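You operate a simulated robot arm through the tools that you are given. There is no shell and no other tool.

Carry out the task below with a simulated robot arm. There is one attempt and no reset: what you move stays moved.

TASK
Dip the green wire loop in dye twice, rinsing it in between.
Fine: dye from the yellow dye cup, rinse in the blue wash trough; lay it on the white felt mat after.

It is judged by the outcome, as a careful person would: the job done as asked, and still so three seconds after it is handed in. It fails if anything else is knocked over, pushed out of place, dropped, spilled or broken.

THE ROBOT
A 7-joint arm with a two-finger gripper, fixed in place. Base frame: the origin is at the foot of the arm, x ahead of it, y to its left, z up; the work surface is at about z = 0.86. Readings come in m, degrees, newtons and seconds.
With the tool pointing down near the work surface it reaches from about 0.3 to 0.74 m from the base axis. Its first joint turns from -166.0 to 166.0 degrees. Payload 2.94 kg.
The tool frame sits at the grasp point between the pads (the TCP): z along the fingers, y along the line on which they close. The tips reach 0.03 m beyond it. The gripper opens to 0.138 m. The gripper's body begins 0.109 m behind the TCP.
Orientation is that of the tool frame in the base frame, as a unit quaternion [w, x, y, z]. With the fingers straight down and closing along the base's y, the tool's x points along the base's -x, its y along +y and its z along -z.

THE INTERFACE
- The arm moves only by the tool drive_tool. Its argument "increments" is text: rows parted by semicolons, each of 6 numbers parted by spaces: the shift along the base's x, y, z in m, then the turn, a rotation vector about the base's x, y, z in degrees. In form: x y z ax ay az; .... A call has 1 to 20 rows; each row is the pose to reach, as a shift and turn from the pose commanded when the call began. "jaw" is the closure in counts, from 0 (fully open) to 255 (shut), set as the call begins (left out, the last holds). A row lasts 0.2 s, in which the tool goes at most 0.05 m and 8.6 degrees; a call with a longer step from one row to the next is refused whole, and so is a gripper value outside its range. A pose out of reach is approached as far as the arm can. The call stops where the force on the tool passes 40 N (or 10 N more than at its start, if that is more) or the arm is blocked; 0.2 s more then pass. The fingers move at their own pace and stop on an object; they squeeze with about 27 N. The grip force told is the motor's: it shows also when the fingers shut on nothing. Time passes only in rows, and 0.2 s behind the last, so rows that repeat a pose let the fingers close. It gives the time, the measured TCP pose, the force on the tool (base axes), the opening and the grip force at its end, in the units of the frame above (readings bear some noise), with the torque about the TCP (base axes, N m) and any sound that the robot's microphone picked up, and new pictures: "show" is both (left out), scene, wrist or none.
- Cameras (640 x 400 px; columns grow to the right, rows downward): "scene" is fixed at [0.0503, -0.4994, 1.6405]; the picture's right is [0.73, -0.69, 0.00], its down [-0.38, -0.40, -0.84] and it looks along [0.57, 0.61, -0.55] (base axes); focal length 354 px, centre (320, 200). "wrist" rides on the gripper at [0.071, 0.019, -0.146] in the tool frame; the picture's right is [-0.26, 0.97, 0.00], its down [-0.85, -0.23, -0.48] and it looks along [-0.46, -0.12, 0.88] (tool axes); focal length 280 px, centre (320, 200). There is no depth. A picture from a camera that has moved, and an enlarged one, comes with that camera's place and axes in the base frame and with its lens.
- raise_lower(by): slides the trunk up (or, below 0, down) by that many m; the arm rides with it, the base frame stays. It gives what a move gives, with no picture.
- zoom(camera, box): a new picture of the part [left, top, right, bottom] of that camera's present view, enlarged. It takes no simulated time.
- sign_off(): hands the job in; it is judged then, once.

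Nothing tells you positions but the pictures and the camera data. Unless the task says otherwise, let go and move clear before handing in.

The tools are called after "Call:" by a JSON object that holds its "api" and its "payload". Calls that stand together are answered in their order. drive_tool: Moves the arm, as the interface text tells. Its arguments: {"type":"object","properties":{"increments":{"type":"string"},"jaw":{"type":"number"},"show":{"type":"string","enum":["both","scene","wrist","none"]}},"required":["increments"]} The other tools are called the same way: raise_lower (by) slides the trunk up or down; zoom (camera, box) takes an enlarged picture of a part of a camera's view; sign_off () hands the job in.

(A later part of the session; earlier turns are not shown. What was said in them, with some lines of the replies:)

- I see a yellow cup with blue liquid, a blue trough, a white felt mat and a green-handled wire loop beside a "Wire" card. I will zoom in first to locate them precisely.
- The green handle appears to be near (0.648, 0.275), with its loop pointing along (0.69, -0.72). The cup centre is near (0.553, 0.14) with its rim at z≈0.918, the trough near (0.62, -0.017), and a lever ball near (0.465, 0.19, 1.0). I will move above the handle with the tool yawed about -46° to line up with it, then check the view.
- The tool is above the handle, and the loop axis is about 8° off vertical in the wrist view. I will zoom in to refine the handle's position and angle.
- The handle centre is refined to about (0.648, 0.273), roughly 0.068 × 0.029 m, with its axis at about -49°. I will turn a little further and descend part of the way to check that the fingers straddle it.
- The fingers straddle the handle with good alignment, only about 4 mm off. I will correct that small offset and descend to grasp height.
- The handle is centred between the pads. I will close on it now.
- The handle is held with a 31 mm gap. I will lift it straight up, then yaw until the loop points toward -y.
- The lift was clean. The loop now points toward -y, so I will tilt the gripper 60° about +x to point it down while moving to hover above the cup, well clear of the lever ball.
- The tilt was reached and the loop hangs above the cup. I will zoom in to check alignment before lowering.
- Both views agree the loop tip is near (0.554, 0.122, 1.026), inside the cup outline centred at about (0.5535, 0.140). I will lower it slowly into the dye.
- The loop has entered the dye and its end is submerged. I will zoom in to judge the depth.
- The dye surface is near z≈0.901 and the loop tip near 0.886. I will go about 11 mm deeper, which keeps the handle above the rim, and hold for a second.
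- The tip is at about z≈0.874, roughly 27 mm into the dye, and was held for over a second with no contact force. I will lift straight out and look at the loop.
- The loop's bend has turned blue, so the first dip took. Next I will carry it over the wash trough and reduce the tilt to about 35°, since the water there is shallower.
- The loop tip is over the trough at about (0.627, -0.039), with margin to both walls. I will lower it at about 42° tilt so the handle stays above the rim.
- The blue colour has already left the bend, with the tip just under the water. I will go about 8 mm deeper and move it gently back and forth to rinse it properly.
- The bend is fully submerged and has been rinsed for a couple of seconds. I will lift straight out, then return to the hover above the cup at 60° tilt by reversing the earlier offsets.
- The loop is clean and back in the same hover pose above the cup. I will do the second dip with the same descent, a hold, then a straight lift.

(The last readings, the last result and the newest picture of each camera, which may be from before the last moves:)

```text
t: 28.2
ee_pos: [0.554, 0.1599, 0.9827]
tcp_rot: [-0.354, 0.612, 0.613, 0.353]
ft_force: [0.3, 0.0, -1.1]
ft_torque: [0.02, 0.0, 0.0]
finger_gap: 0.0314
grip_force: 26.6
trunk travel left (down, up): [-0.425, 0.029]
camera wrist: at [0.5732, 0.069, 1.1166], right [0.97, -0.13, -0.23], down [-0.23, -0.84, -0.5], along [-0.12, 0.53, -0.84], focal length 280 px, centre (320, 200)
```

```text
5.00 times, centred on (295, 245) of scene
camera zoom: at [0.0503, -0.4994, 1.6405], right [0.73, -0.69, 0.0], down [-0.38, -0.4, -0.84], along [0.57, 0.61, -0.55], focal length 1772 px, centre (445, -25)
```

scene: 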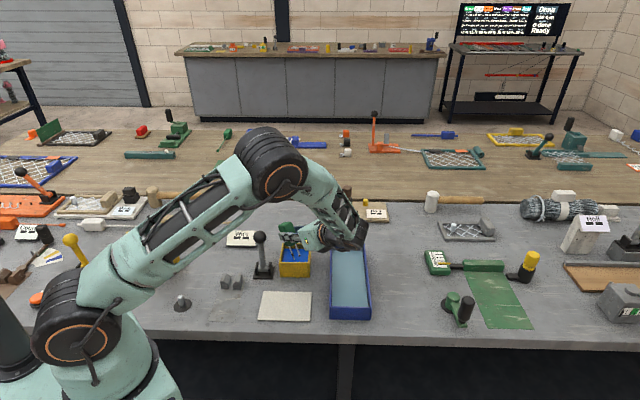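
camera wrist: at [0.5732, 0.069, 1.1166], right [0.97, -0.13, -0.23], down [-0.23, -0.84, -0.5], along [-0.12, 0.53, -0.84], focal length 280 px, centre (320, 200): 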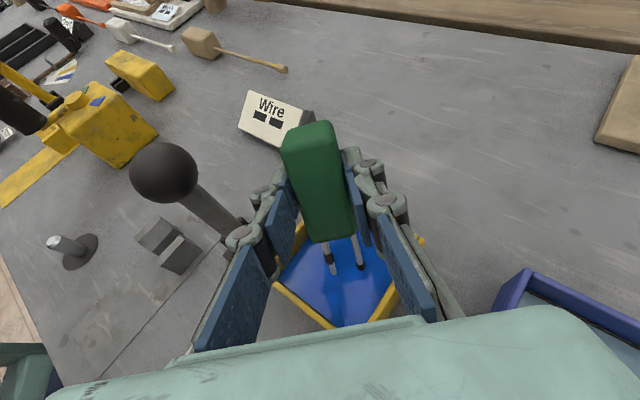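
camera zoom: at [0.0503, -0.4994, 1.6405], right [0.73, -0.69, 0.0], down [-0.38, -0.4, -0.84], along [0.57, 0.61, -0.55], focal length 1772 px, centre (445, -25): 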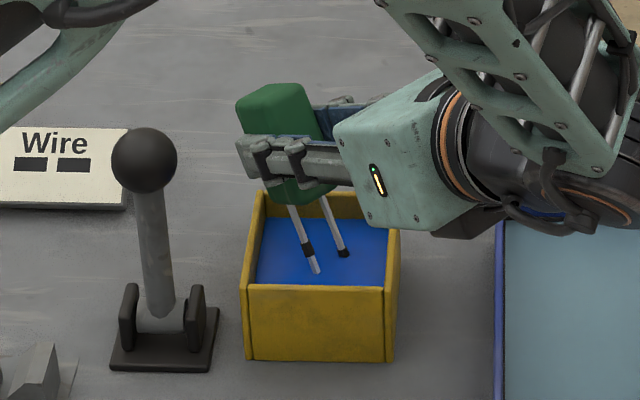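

Dark bands have appeared on the wires during the second dip. I will lift straight out and take a close look.

Call:
{"api": "drive_tool", "payload": {"increments": "0 0 0.01 0 0 0; 0 0 0.025 0 0 0; 0 0 0.045 0 0 0; 0 0 0.07 0 0 0; 0 0 0.1 0 0 0; 0 0 0.125 0 0 0; 0 0 0.136 0 0 0; 0 0 0.136 0 0 0", "jaw": 255, "show": "both"}}

Call:
{"api": "zoom", "payload": {"camera": "scene", "box": [260, 170, 340, 250]}}

Call:
{"api": "zoom", "payload": {"camera": "wrist", "box": [260, 220, 450, 340]}}

```text
t: 30.0
ee_pos: [0.5529, 0.1584, 1.1206]
tcp_rot: [-0.354, 0.612, 0.613, 0.353]
ft_force: [0.6, 0.9, -0.8]
ft_torque: [-0.02, -0.01, 0.0]
finger_gap: 0.0311
grip_force: 26.6
trunk travel left (down, up): [-0.425, 0.029]
camera wrist: at [0.5717, 0.0687, 1.2535], right [0.96, -0.13, -0.23], down [-0.23, -0.84, -0.5], along [-0.12, 0.53, -0.84], focal length 280 px, centre (320, 200)
```

scene: 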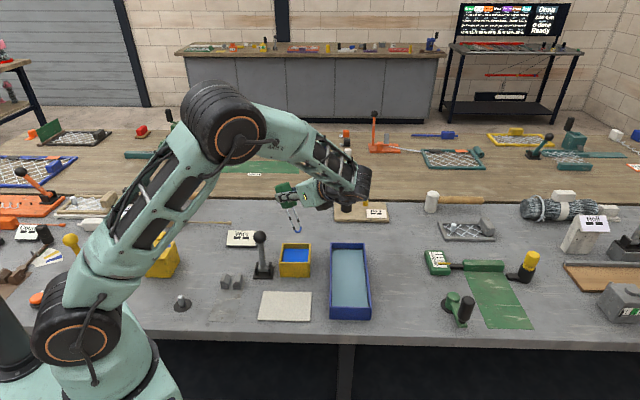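
wrist: 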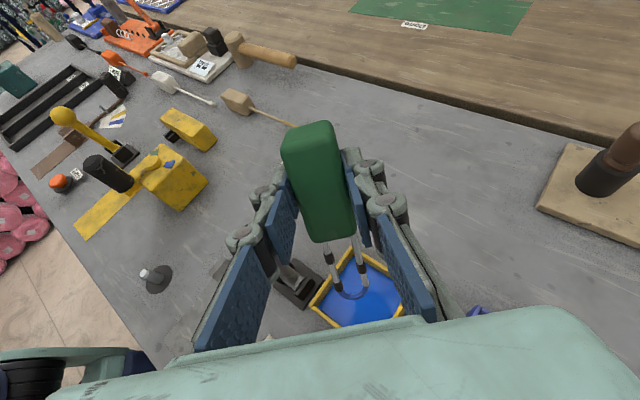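

```text
5.00 times, centred on (300, 210) of scene
camera zoom: at [0.0503, -0.4994, 1.6405], right [0.73, -0.69, 0.0], down [-0.38, -0.4, -0.84], along [0.57, 0.61, -0.55], focal length 1772 px, centre (420, 150)
```

zoom: 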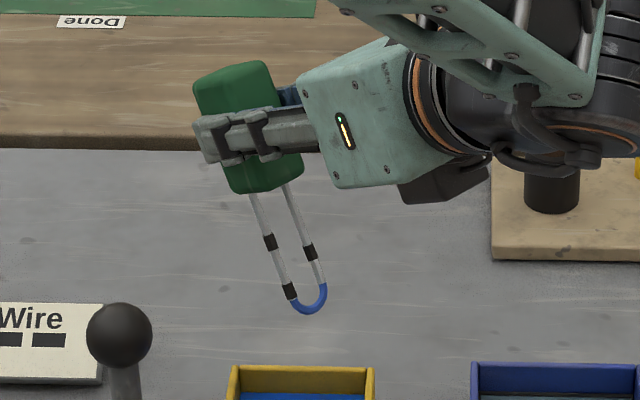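

```text
3.33 times, centred on (355, 280) of wrist
camera zoom: at [0.5717, 0.0687, 1.2535], right [0.96, -0.13, -0.23], down [-0.23, -0.84, -0.5], along [-0.12, 0.53, -0.84], focal length 935 px, centre (203, -67)
```

zoom: 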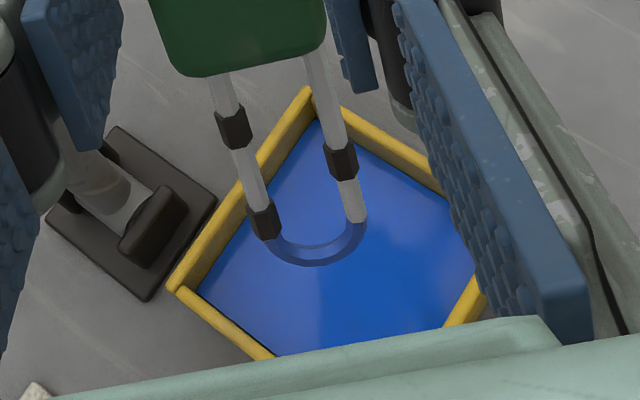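

The bend is blue again and the loop now carries dark bands that came with the second dip. The cup and trough haven't moved. Next I will level the tool and move toward the mat, staying high and away from the lever ball.

Call:
{"api": "drive_tool", "payload": {"increments": "0 0 0.015 -3 0 0; -0.01 -0.01 0.03 -9 0 0; -0.02 -0.02 0.04 -15 0 0; -0.03 -0.03 0.04 -21 0 0; -0.04 -0.04 0.04 -27 0 0; -0.05 -0.05 0.04 -33 0 0; -0.06 -0.06 0.04 -39 0 0; -0.07 -0.07 0.04 -45 0 0; -0.08 -0.08 0.04 -51 0 0; -0.09 -0.09 0.04 -57 0 0; -0.1 -0.1 0.04 -60 0 0; -0.1 -0.1 0.04 -60 0 0; -0.1 -0.1 0.04 -60 0 0", "jaw": 255, "show": "both"}}

```text
t: 32.8
ee_pos: [0.4568, 0.0598, 1.16]
tcp_rot: [0.0, 0.707, 0.707, 0.0]
ft_force: [0.0, 0.2, -0.4]
ft_torque: [-0.02, 0.03, -0.01]
finger_gap: 0.0311
grip_force: 26.8
trunk travel left (down, up): [-0.425, 0.029]
camera wrist: at [0.4748, 0.1311, 1.3046], right [0.96, -0.26, 0.0], down [-0.23, -0.85, 0.48], along [-0.12, -0.46, -0.88], focal length 280 px, centre (320, 200)
```

scene: 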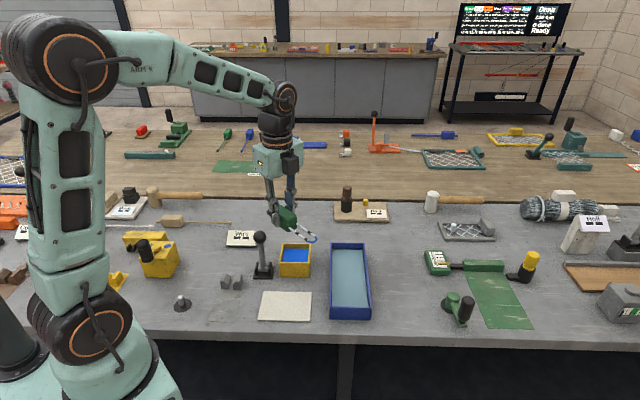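
wrist: 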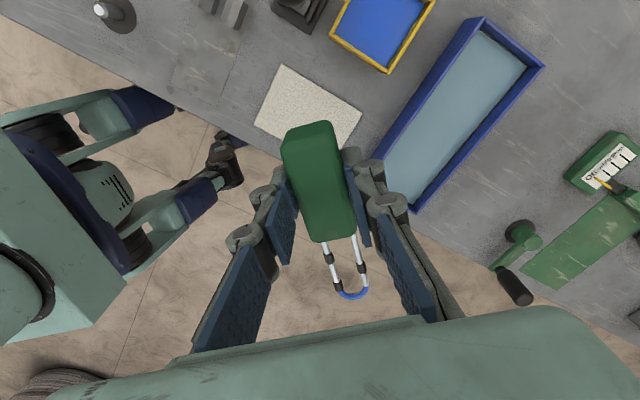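

The tool is level with the mat in view. I will yaw +72° so the loop lies diagonally across the mat, which is slightly shorter than the tool, and move over it.

Call:
{"api": "drive_tool", "payload": {"increments": "-0.005 0 0 0 0 6; -0.012 0 0 0 0 13; -0.02 0 0 0 0 20; -0.028 0 0 0 0 27; -0.036 0 0 0 0 34; -0.044 0 0 0 0 41; -0.05 0 0 0 0 48; -0.056 -0.002 -0.01 0 0 55; -0.06 -0.003 -0.02 0 0 62; -0.064 -0.004 -0.03 0 0 68; -0.064 -0.004 -0.04 0 0 72; -0.064 -0.004 -0.04 0 0 72; -0.064 -0.004 -0.04 0 0 72", "jaw": 255, "show": "both"}}

Call:
{"api": "zoom", "payload": {"camera": "scene", "box": [230, 210, 350, 330]}}

```text
t: 35.6
ee_pos: [0.3907, 0.0552, 1.1199]
tcp_rot: [0.001, 0.156, 0.988, 0.0]
ft_force: [0.1, -0.7, -0.6]
ft_torque: [0.01, 0.03, -0.03]
finger_gap: 0.0311
grip_force: 26.9
trunk travel left (down, up): [-0.425, 0.029]
camera wrist: at [0.3291, 0.0958, 1.2649], right [0.55, 0.84, 0.0], down [0.74, -0.48, 0.48], along [0.4, -0.26, -0.88], focal length 280 px, centre (320, 200)
```

scene: 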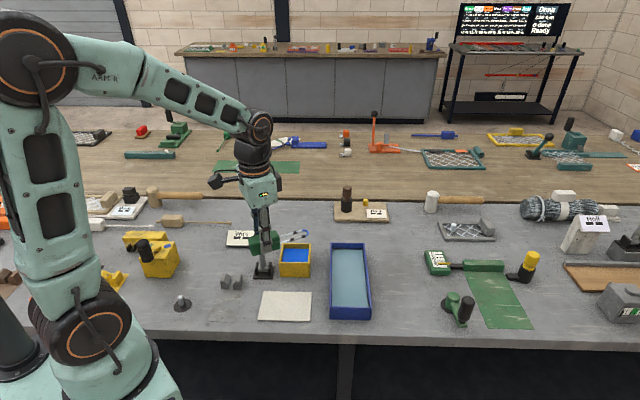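
wrist: 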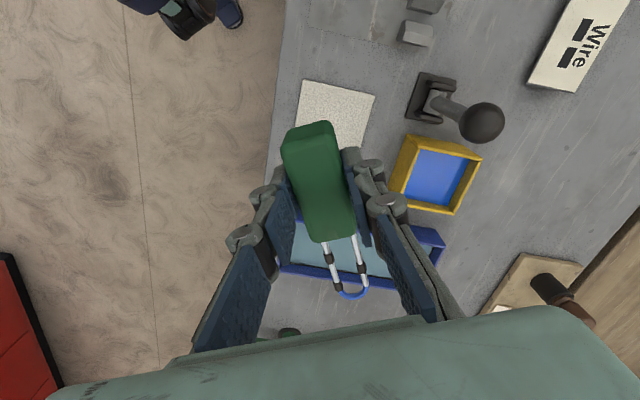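

```text
3.33 times, centred on (290, 270) of scene
camera zoom: at [0.0503, -0.4994, 1.6405], right [0.73, -0.69, 0.0], down [-0.38, -0.4, -0.84], along [0.57, 0.61, -0.55], focal length 1182 px, centre (420, -33)
```

zoom: 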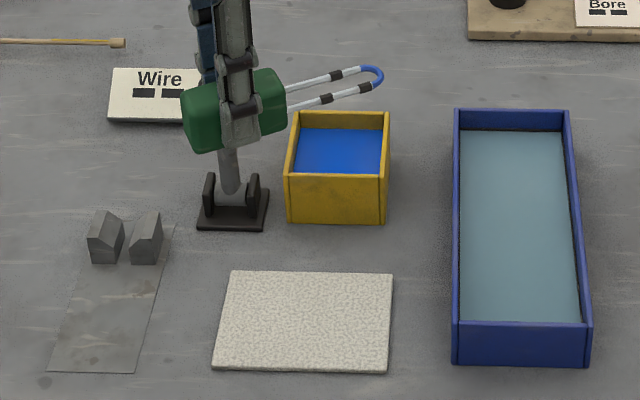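

The estimated mat corners match between both cameras, with the centre near (0.431, 0.042). I will shift a few mm to centre the tool and lower it to just above the felt.

Call:
{"api": "drive_tool", "payload": {"increments": "0.003 0.001 -0.02 0 0 0; 0.0056 0.0015 -0.05 0 0 0; 0.0056 0.0015 -0.085 0 0 0; 0.0056 0.0015 -0.12 0 0 0; 0.0056 0.0015 -0.15 0 0 0; 0.0056 0.0015 -0.175 0 0 0; 0.0056 0.0015 -0.195 0 0 0; 0.0056 0.0015 -0.205 0 0 0; 0.0056 0.0015 -0.205 0 0 0; 0.0056 0.0015 -0.205 0 0 0", "jaw": 255, "show": "both"}}

Call:
{"api": "zoom", "payload": {"camera": "scene", "box": [230, 230, 350, 330]}}

Call:
{"api": "zoom", "payload": {"camera": "wrist", "box": [220, 80, 480, 330]}}

```text
t: 37.8
ee_pos: [0.3954, 0.058, 0.9134]
tcp_rot: [0.001, 0.156, 0.988, 0.0]
ft_force: [0.0, 0.3, -1.1]
ft_torque: [0.0, 0.0, 0.01]
finger_gap: 0.0311
grip_force: 26.8
trunk travel left (down, up): [-0.425, 0.029]
camera wrist: at [0.333, 0.0981, 1.0594], right [0.55, 0.84, 0.0], down [0.74, -0.48, 0.48], along [0.4, -0.26, -0.88], focal length 280 px, centre (320, 200)
```

scene: 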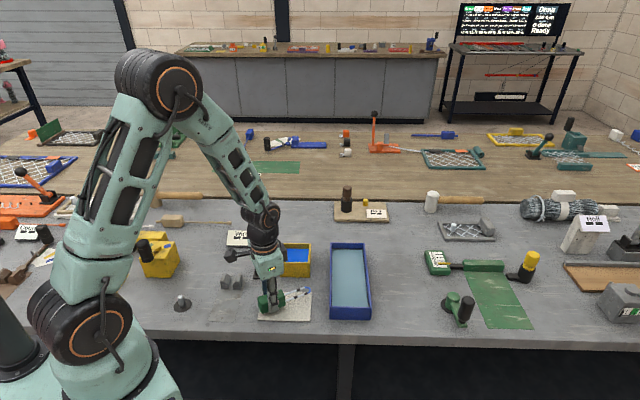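
wrist: 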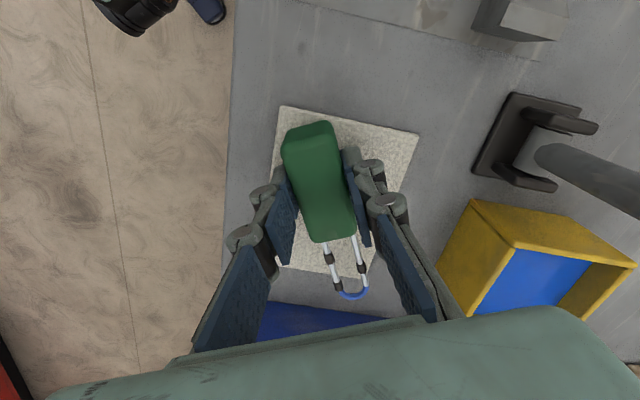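

```text
4.00 times, centred on (290, 280) of scene
camera zoom: at [0.0503, -0.4994, 1.6405], right [0.73, -0.69, 0.0], down [-0.38, -0.4, -0.84], along [0.57, 0.61, -0.55], focal length 1418 px, centre (440, -120)
```

zoom: 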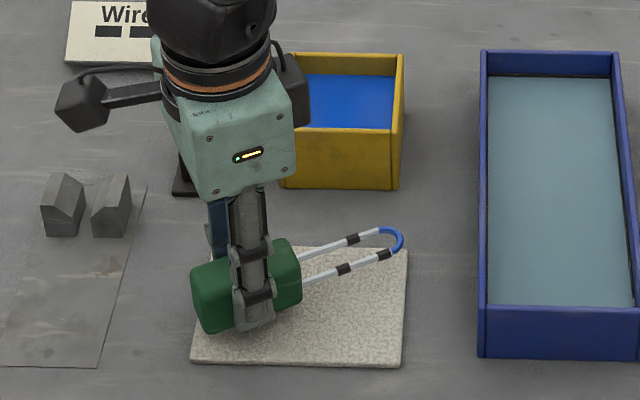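

```text
1.60 times, centred on (350, 205) of wrist
camera zoom: at [0.333, 0.0981, 1.0594], right [0.55, 0.84, 0.0], down [0.74, -0.48, 0.48], along [0.4, -0.26, -0.88], focal length 449 px, centre (272, 192)
```

zoom: 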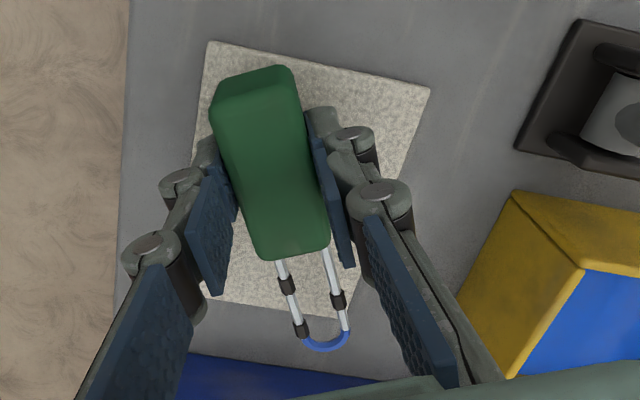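

The tool sits diagonally over the mat, about 1 cm above the felt. I will lower it in small steps until the force shows contact.

Call:
{"api": "drive_tool", "payload": {"increments": "0 0 -0.003 0 0 0; 0 0 -0.005 0 0 0; 0 0 -0.007 0 0 0; 0 0 -0.007 0 0 0", "jaw": 255, "show": "scene"}}

Call:
{"api": "zoom", "payload": {"camera": "scene", "box": [240, 255, 330, 330]}}

```text
t: 38.8
ee_pos: [0.3954, 0.058, 0.9079]
tcp_rot: [-0.001, 0.156, 0.988, 0.0]
ft_force: [-0.3, 0.1, -1.1]
ft_torque: [0.02, 0.01, -0.04]
finger_gap: 0.0312
grip_force: 27.1
trunk travel left (down, up): [-0.425, 0.029]
```

scene: 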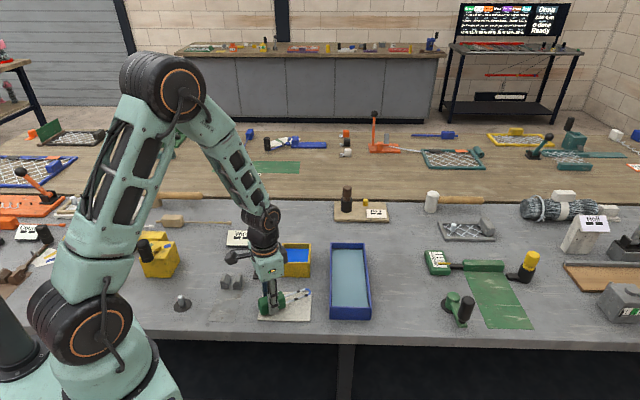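

```text
5.33 times, centred on (285, 292) of scene
camera zoom: at [0.0503, -0.4994, 1.6405], right [0.73, -0.69, 0.0], down [-0.38, -0.4, -0.84], along [0.57, 0.61, -0.55], focal length 1891 px, centre (507, -293)
```

zoom: 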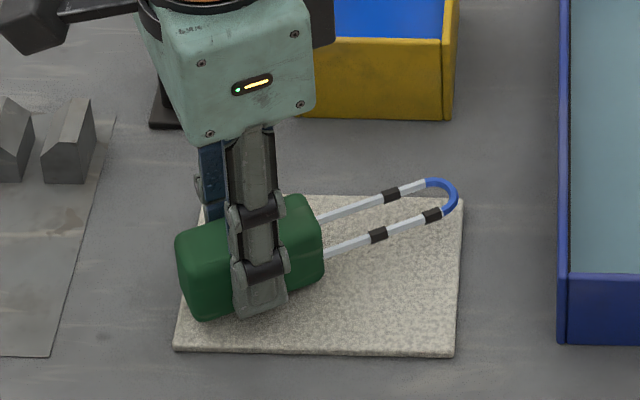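

There is no contact yet at TCP z = 0.908. I will continue down in millimetre steps.

Call:
{"api": "drive_tool", "payload": {"increments": "0 0 -0.001 0 0 0; 0 0 -0.002 0 0 0; 0 0 -0.003 0 0 0; 0 0 -0.003 0 0 0", "jaw": 255, "show": "none"}}

```text
t: 39.8
ee_pos: [0.3962, 0.0571, 0.9045]
tcp_rot: [-0.001, 0.156, 0.988, 0.0]
ft_force: [-0.9, -0.9, 0.8]
ft_torque: [0.01, 0.0, 0.01]
finger_gap: 0.0311
grip_force: 26.7
trunk travel left (down, up): [-0.425, 0.029]
```

The vertical force has started to change, which suggests light contact. I will take one more millimetre to confirm.

Call:
{"api": "drive_tool", "payload": {"increments": "0 0 -0.0005 0 0 0; 0 0 -0.001 0 0 0; 0 0 -0.001 0 0 0", "jaw": 255, "show": "none"}}

```text
t: 40.6
ee_pos: [0.3964, 0.0574, 0.9041]
tcp_rot: [0.001, 0.157, 0.988, 0.001]
ft_force: [-0.2, -0.8, 14.6]
ft_torque: [0.06, 0.11, -0.02]
finger_gap: 0.0311
grip_force: 26.8
trunk travel left (down, up): [-0.425, 0.029]
```

Contact is confirmed at about 15 N. I will back off 1 mm to relieve the pressure, then release.

Call:
{"api": "drive_tool", "payload": {"increments": "0 0 0.001 0 0 0; 0 0 0.001 0 0 0", "jaw": 255, "show": "none"}}

Call:
{"api": "drive_tool", "payload": {"increments": "0 0 0 0 0 0; 0 0 0 0 0 0; 0 0 0 0 0 0; 0 0 0 0 0 0", "jaw": 130, "show": "both"}}

```text
t: 41.2
ee_pos: [0.3964, 0.0564, 0.9049]
tcp_rot: [0.001, 0.156, 0.988, 0.0]
ft_force: [0.8, -0.8, 9.7]
ft_torque: [-0.07, -0.28, 0.01]
finger_gap: 0.0311
grip_force: 27.5
trunk travel left (down, up): [-0.425, 0.029]
```

```text
t: 42.2
ee_pos: [0.3954, 0.0589, 0.9043]
tcp_rot: [0.0, 0.156, 0.988, 0.0]
ft_force: [-0.8, -0.2, 0.0]
ft_torque: [0.0, 0.01, 0.01]
finger_gap: 0.0675
grip_force: 0.2
trunk travel left (down, up): [-0.425, 0.029]
camera wrist: at [0.3344, 0.0982, 1.0489], right [0.55, 0.84, 0.0], down [0.74, -0.48, 0.48], along [0.4, -0.26, -0.88], focal length 280 px, centre (320, 200)
```

scene: 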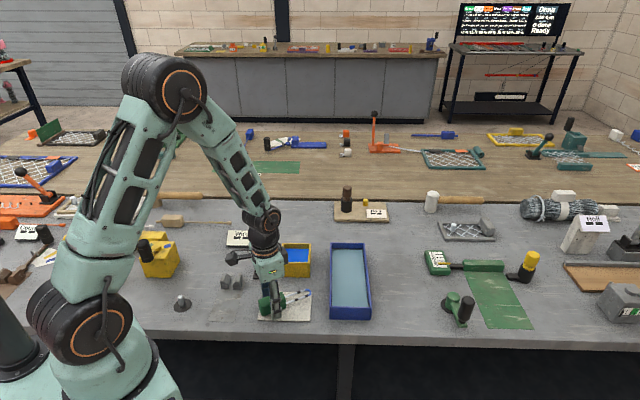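
wrist: 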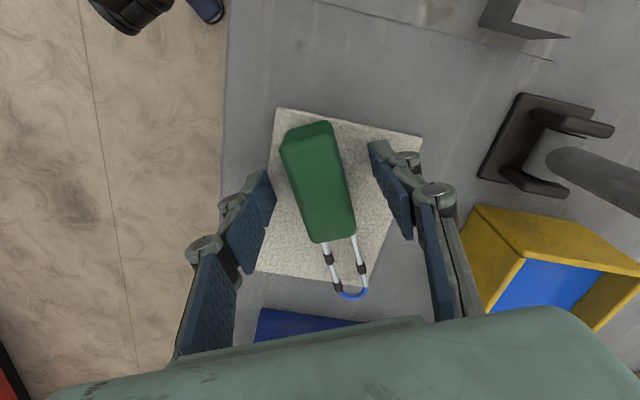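

The handle is released and resting on the felt. I will rise straight up, clear of it, and inspect.

Call:
{"api": "drive_tool", "payload": {"increments": "0 0 0.01 0 0 0; 0 0 0.03 0 0 0; 0 0 0.06 0 0 0; 0 0 0.1 0 0 0; 0 0 0.14 0 0 0; 0 0 0.18 0 0 0; 0 0 0.22 0 0 0; 0 0 0.25 0 0 0; 0 0 0.25 0 0 0", "jaw": 130, "show": "both"}}

Call:
{"api": "zoom", "payload": {"camera": "scene", "box": [230, 220, 380, 330]}}

Call:
{"api": "zoom", "payload": {"camera": "wrist", "box": [240, 60, 500, 290]}}

```text
t: 44.2
ee_pos: [0.3972, 0.0582, 1.1545]
tcp_rot: [0.0, 0.155, 0.988, 0.0]
ft_force: [0.4, 0.4, 0.2]
ft_torque: [0.02, -0.04, -0.02]
finger_gap: 0.0676
grip_force: 0.1
trunk travel left (down, up): [-0.425, 0.029]
camera wrist: at [0.3358, 0.0985, 1.2988], right [0.55, 0.84, 0.0], down [0.74, -0.48, 0.48], along [0.4, -0.26, -0.88], focal length 280 px, centre (320, 200)
```

scene: 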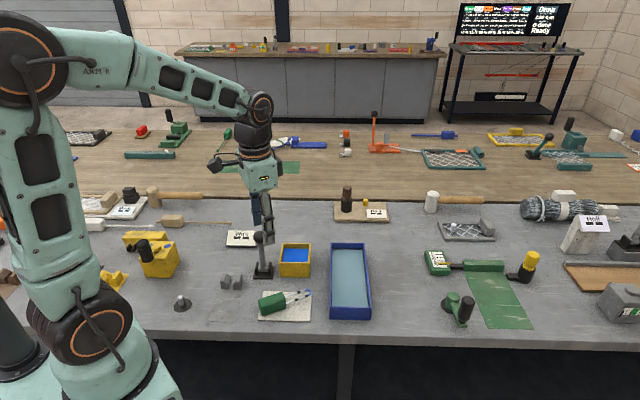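
wrist: 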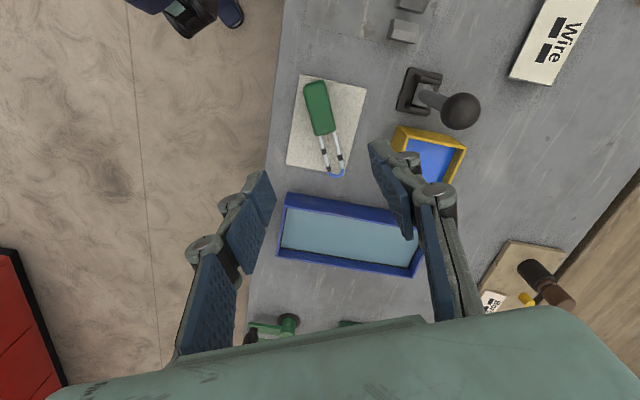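

```text
3.64 times, centred on (305, 275) of scene
camera zoom: at [0.0503, -0.4994, 1.6405], right [0.73, -0.69, 0.0], down [-0.38, -0.4, -0.84], along [0.57, 0.61, -0.55], focal length 1289 px, centre (374, -73)
```

zoom: 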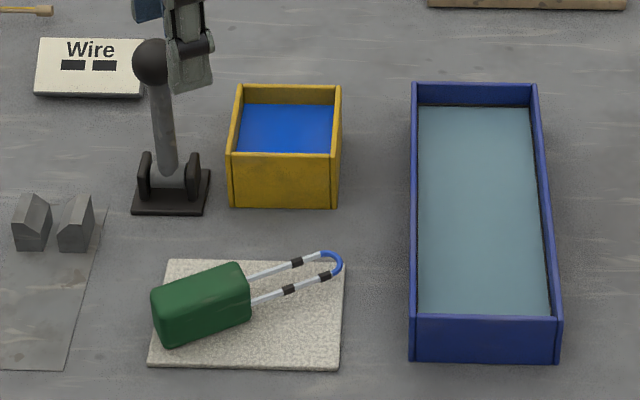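

```text
1.74 times, centred on (370, 175) of wrist
camera zoom: at [0.3358, 0.0985, 1.2988], right [0.55, 0.84, 0.0], down [0.74, -0.48, 0.48], along [0.4, -0.26, -0.88], focal length 488 px, centre (233, 244)
```

zoom: 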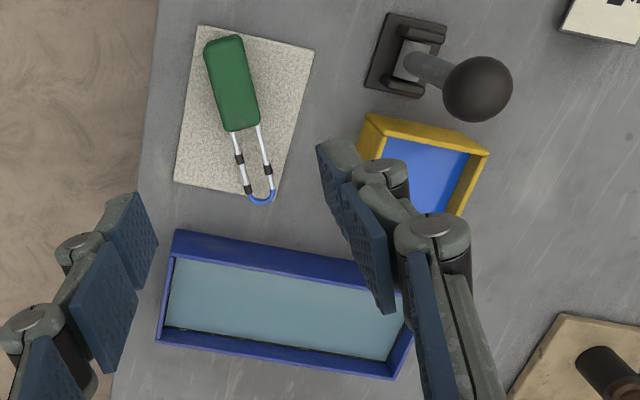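

The tool rests on the mat with its tip inside the mat's edge, and everything else is in place. The dark bands came with the second dip, so I will check the wall display and nearby label for any relevant note before handing in.

Call:
{"api": "zoom", "payload": {"camera": "scene", "box": [440, 0, 590, 60]}}

Call:
{"api": "zoom", "payload": {"camera": "scene", "box": [250, 280, 320, 325]}}

Call:
{"api": "zoom", "payload": {"camera": "scene", "box": [200, 215, 300, 285]}}

```text
4.27 times, centred on (515, 30) of scene
camera zoom: at [0.0503, -0.4994, 1.6405], right [0.73, -0.69, 0.0], down [-0.38, -0.4, -0.84], along [0.57, 0.61, -0.55], focal length 1512 px, centre (-512, 925)
```

zoom: 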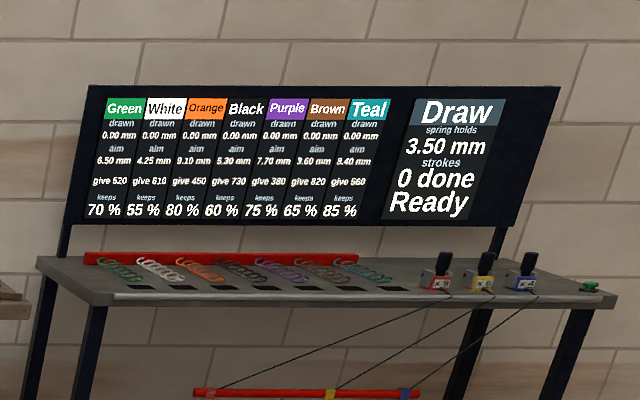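

```text
8.89 times, centred on (285, 302) of scene
camera zoom: at [0.0503, -0.4994, 1.6405], right [0.73, -0.69, 0.0], down [-0.38, -0.4, -0.84], along [0.57, 0.61, -0.55], focal length 3151 px, centre (631, -711)
```

zoom: 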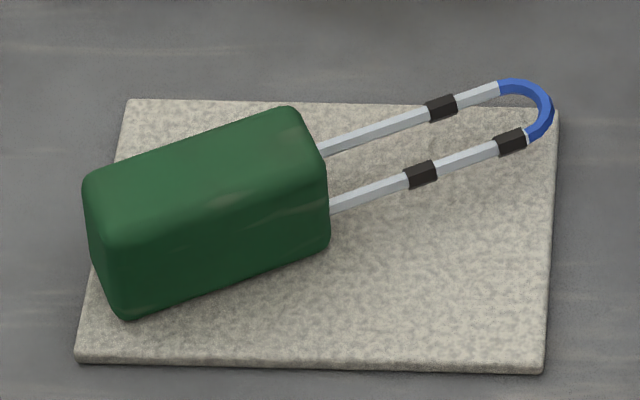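

```text
5.71 times, centred on (250, 250) of scene
camera zoom: at [0.0503, -0.4994, 1.6405], right [0.73, -0.69, 0.0], down [-0.38, -0.4, -0.84], along [0.57, 0.61, -0.55], focal length 2026 px, centre (720, -86)
```

zoom: 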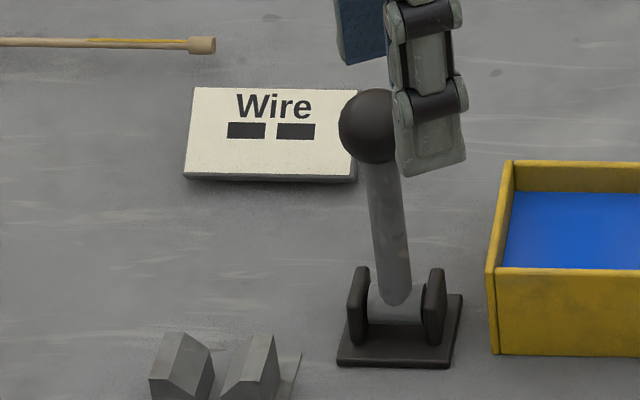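

The wall display belongs to a different station, and the label has no bearing on this job. The loop was dipped, rinsed, dipped again and laid on the felt mat. The gripper is open and clear, and the cup, trough and lever have not moved, so I am handing in.

Call:
{"api": "sign_off", "payload": {}}

```text
The job is handed in.
```

I dipped the green wire loop in the yellow dye cup, rinsed it in the blue wash trough, dipped it in the dye again, and laid it on the white felt mat. I then let go, moved the gripper clear and handed the job in.

- **Dips:** each dip put about the last 3 cm of the loop in the dye for at least a second. The bend came out blue both times.
- **Rinse:** the bend went under the water for about two seconds while I moved it gently back and forth. It came out with no blue left.
- **On the mat:** the tool is nearly as long as the mat, so I laid it diagonally. The handle and the loop tip are within the mat's edges.
- **Other objects:** the cup, trough and lever were where they started in the last pictures.

Three dark bands appeared on the wires during the second dip. I could not tell what they mean, and nothing I could see in the workshop explained them.
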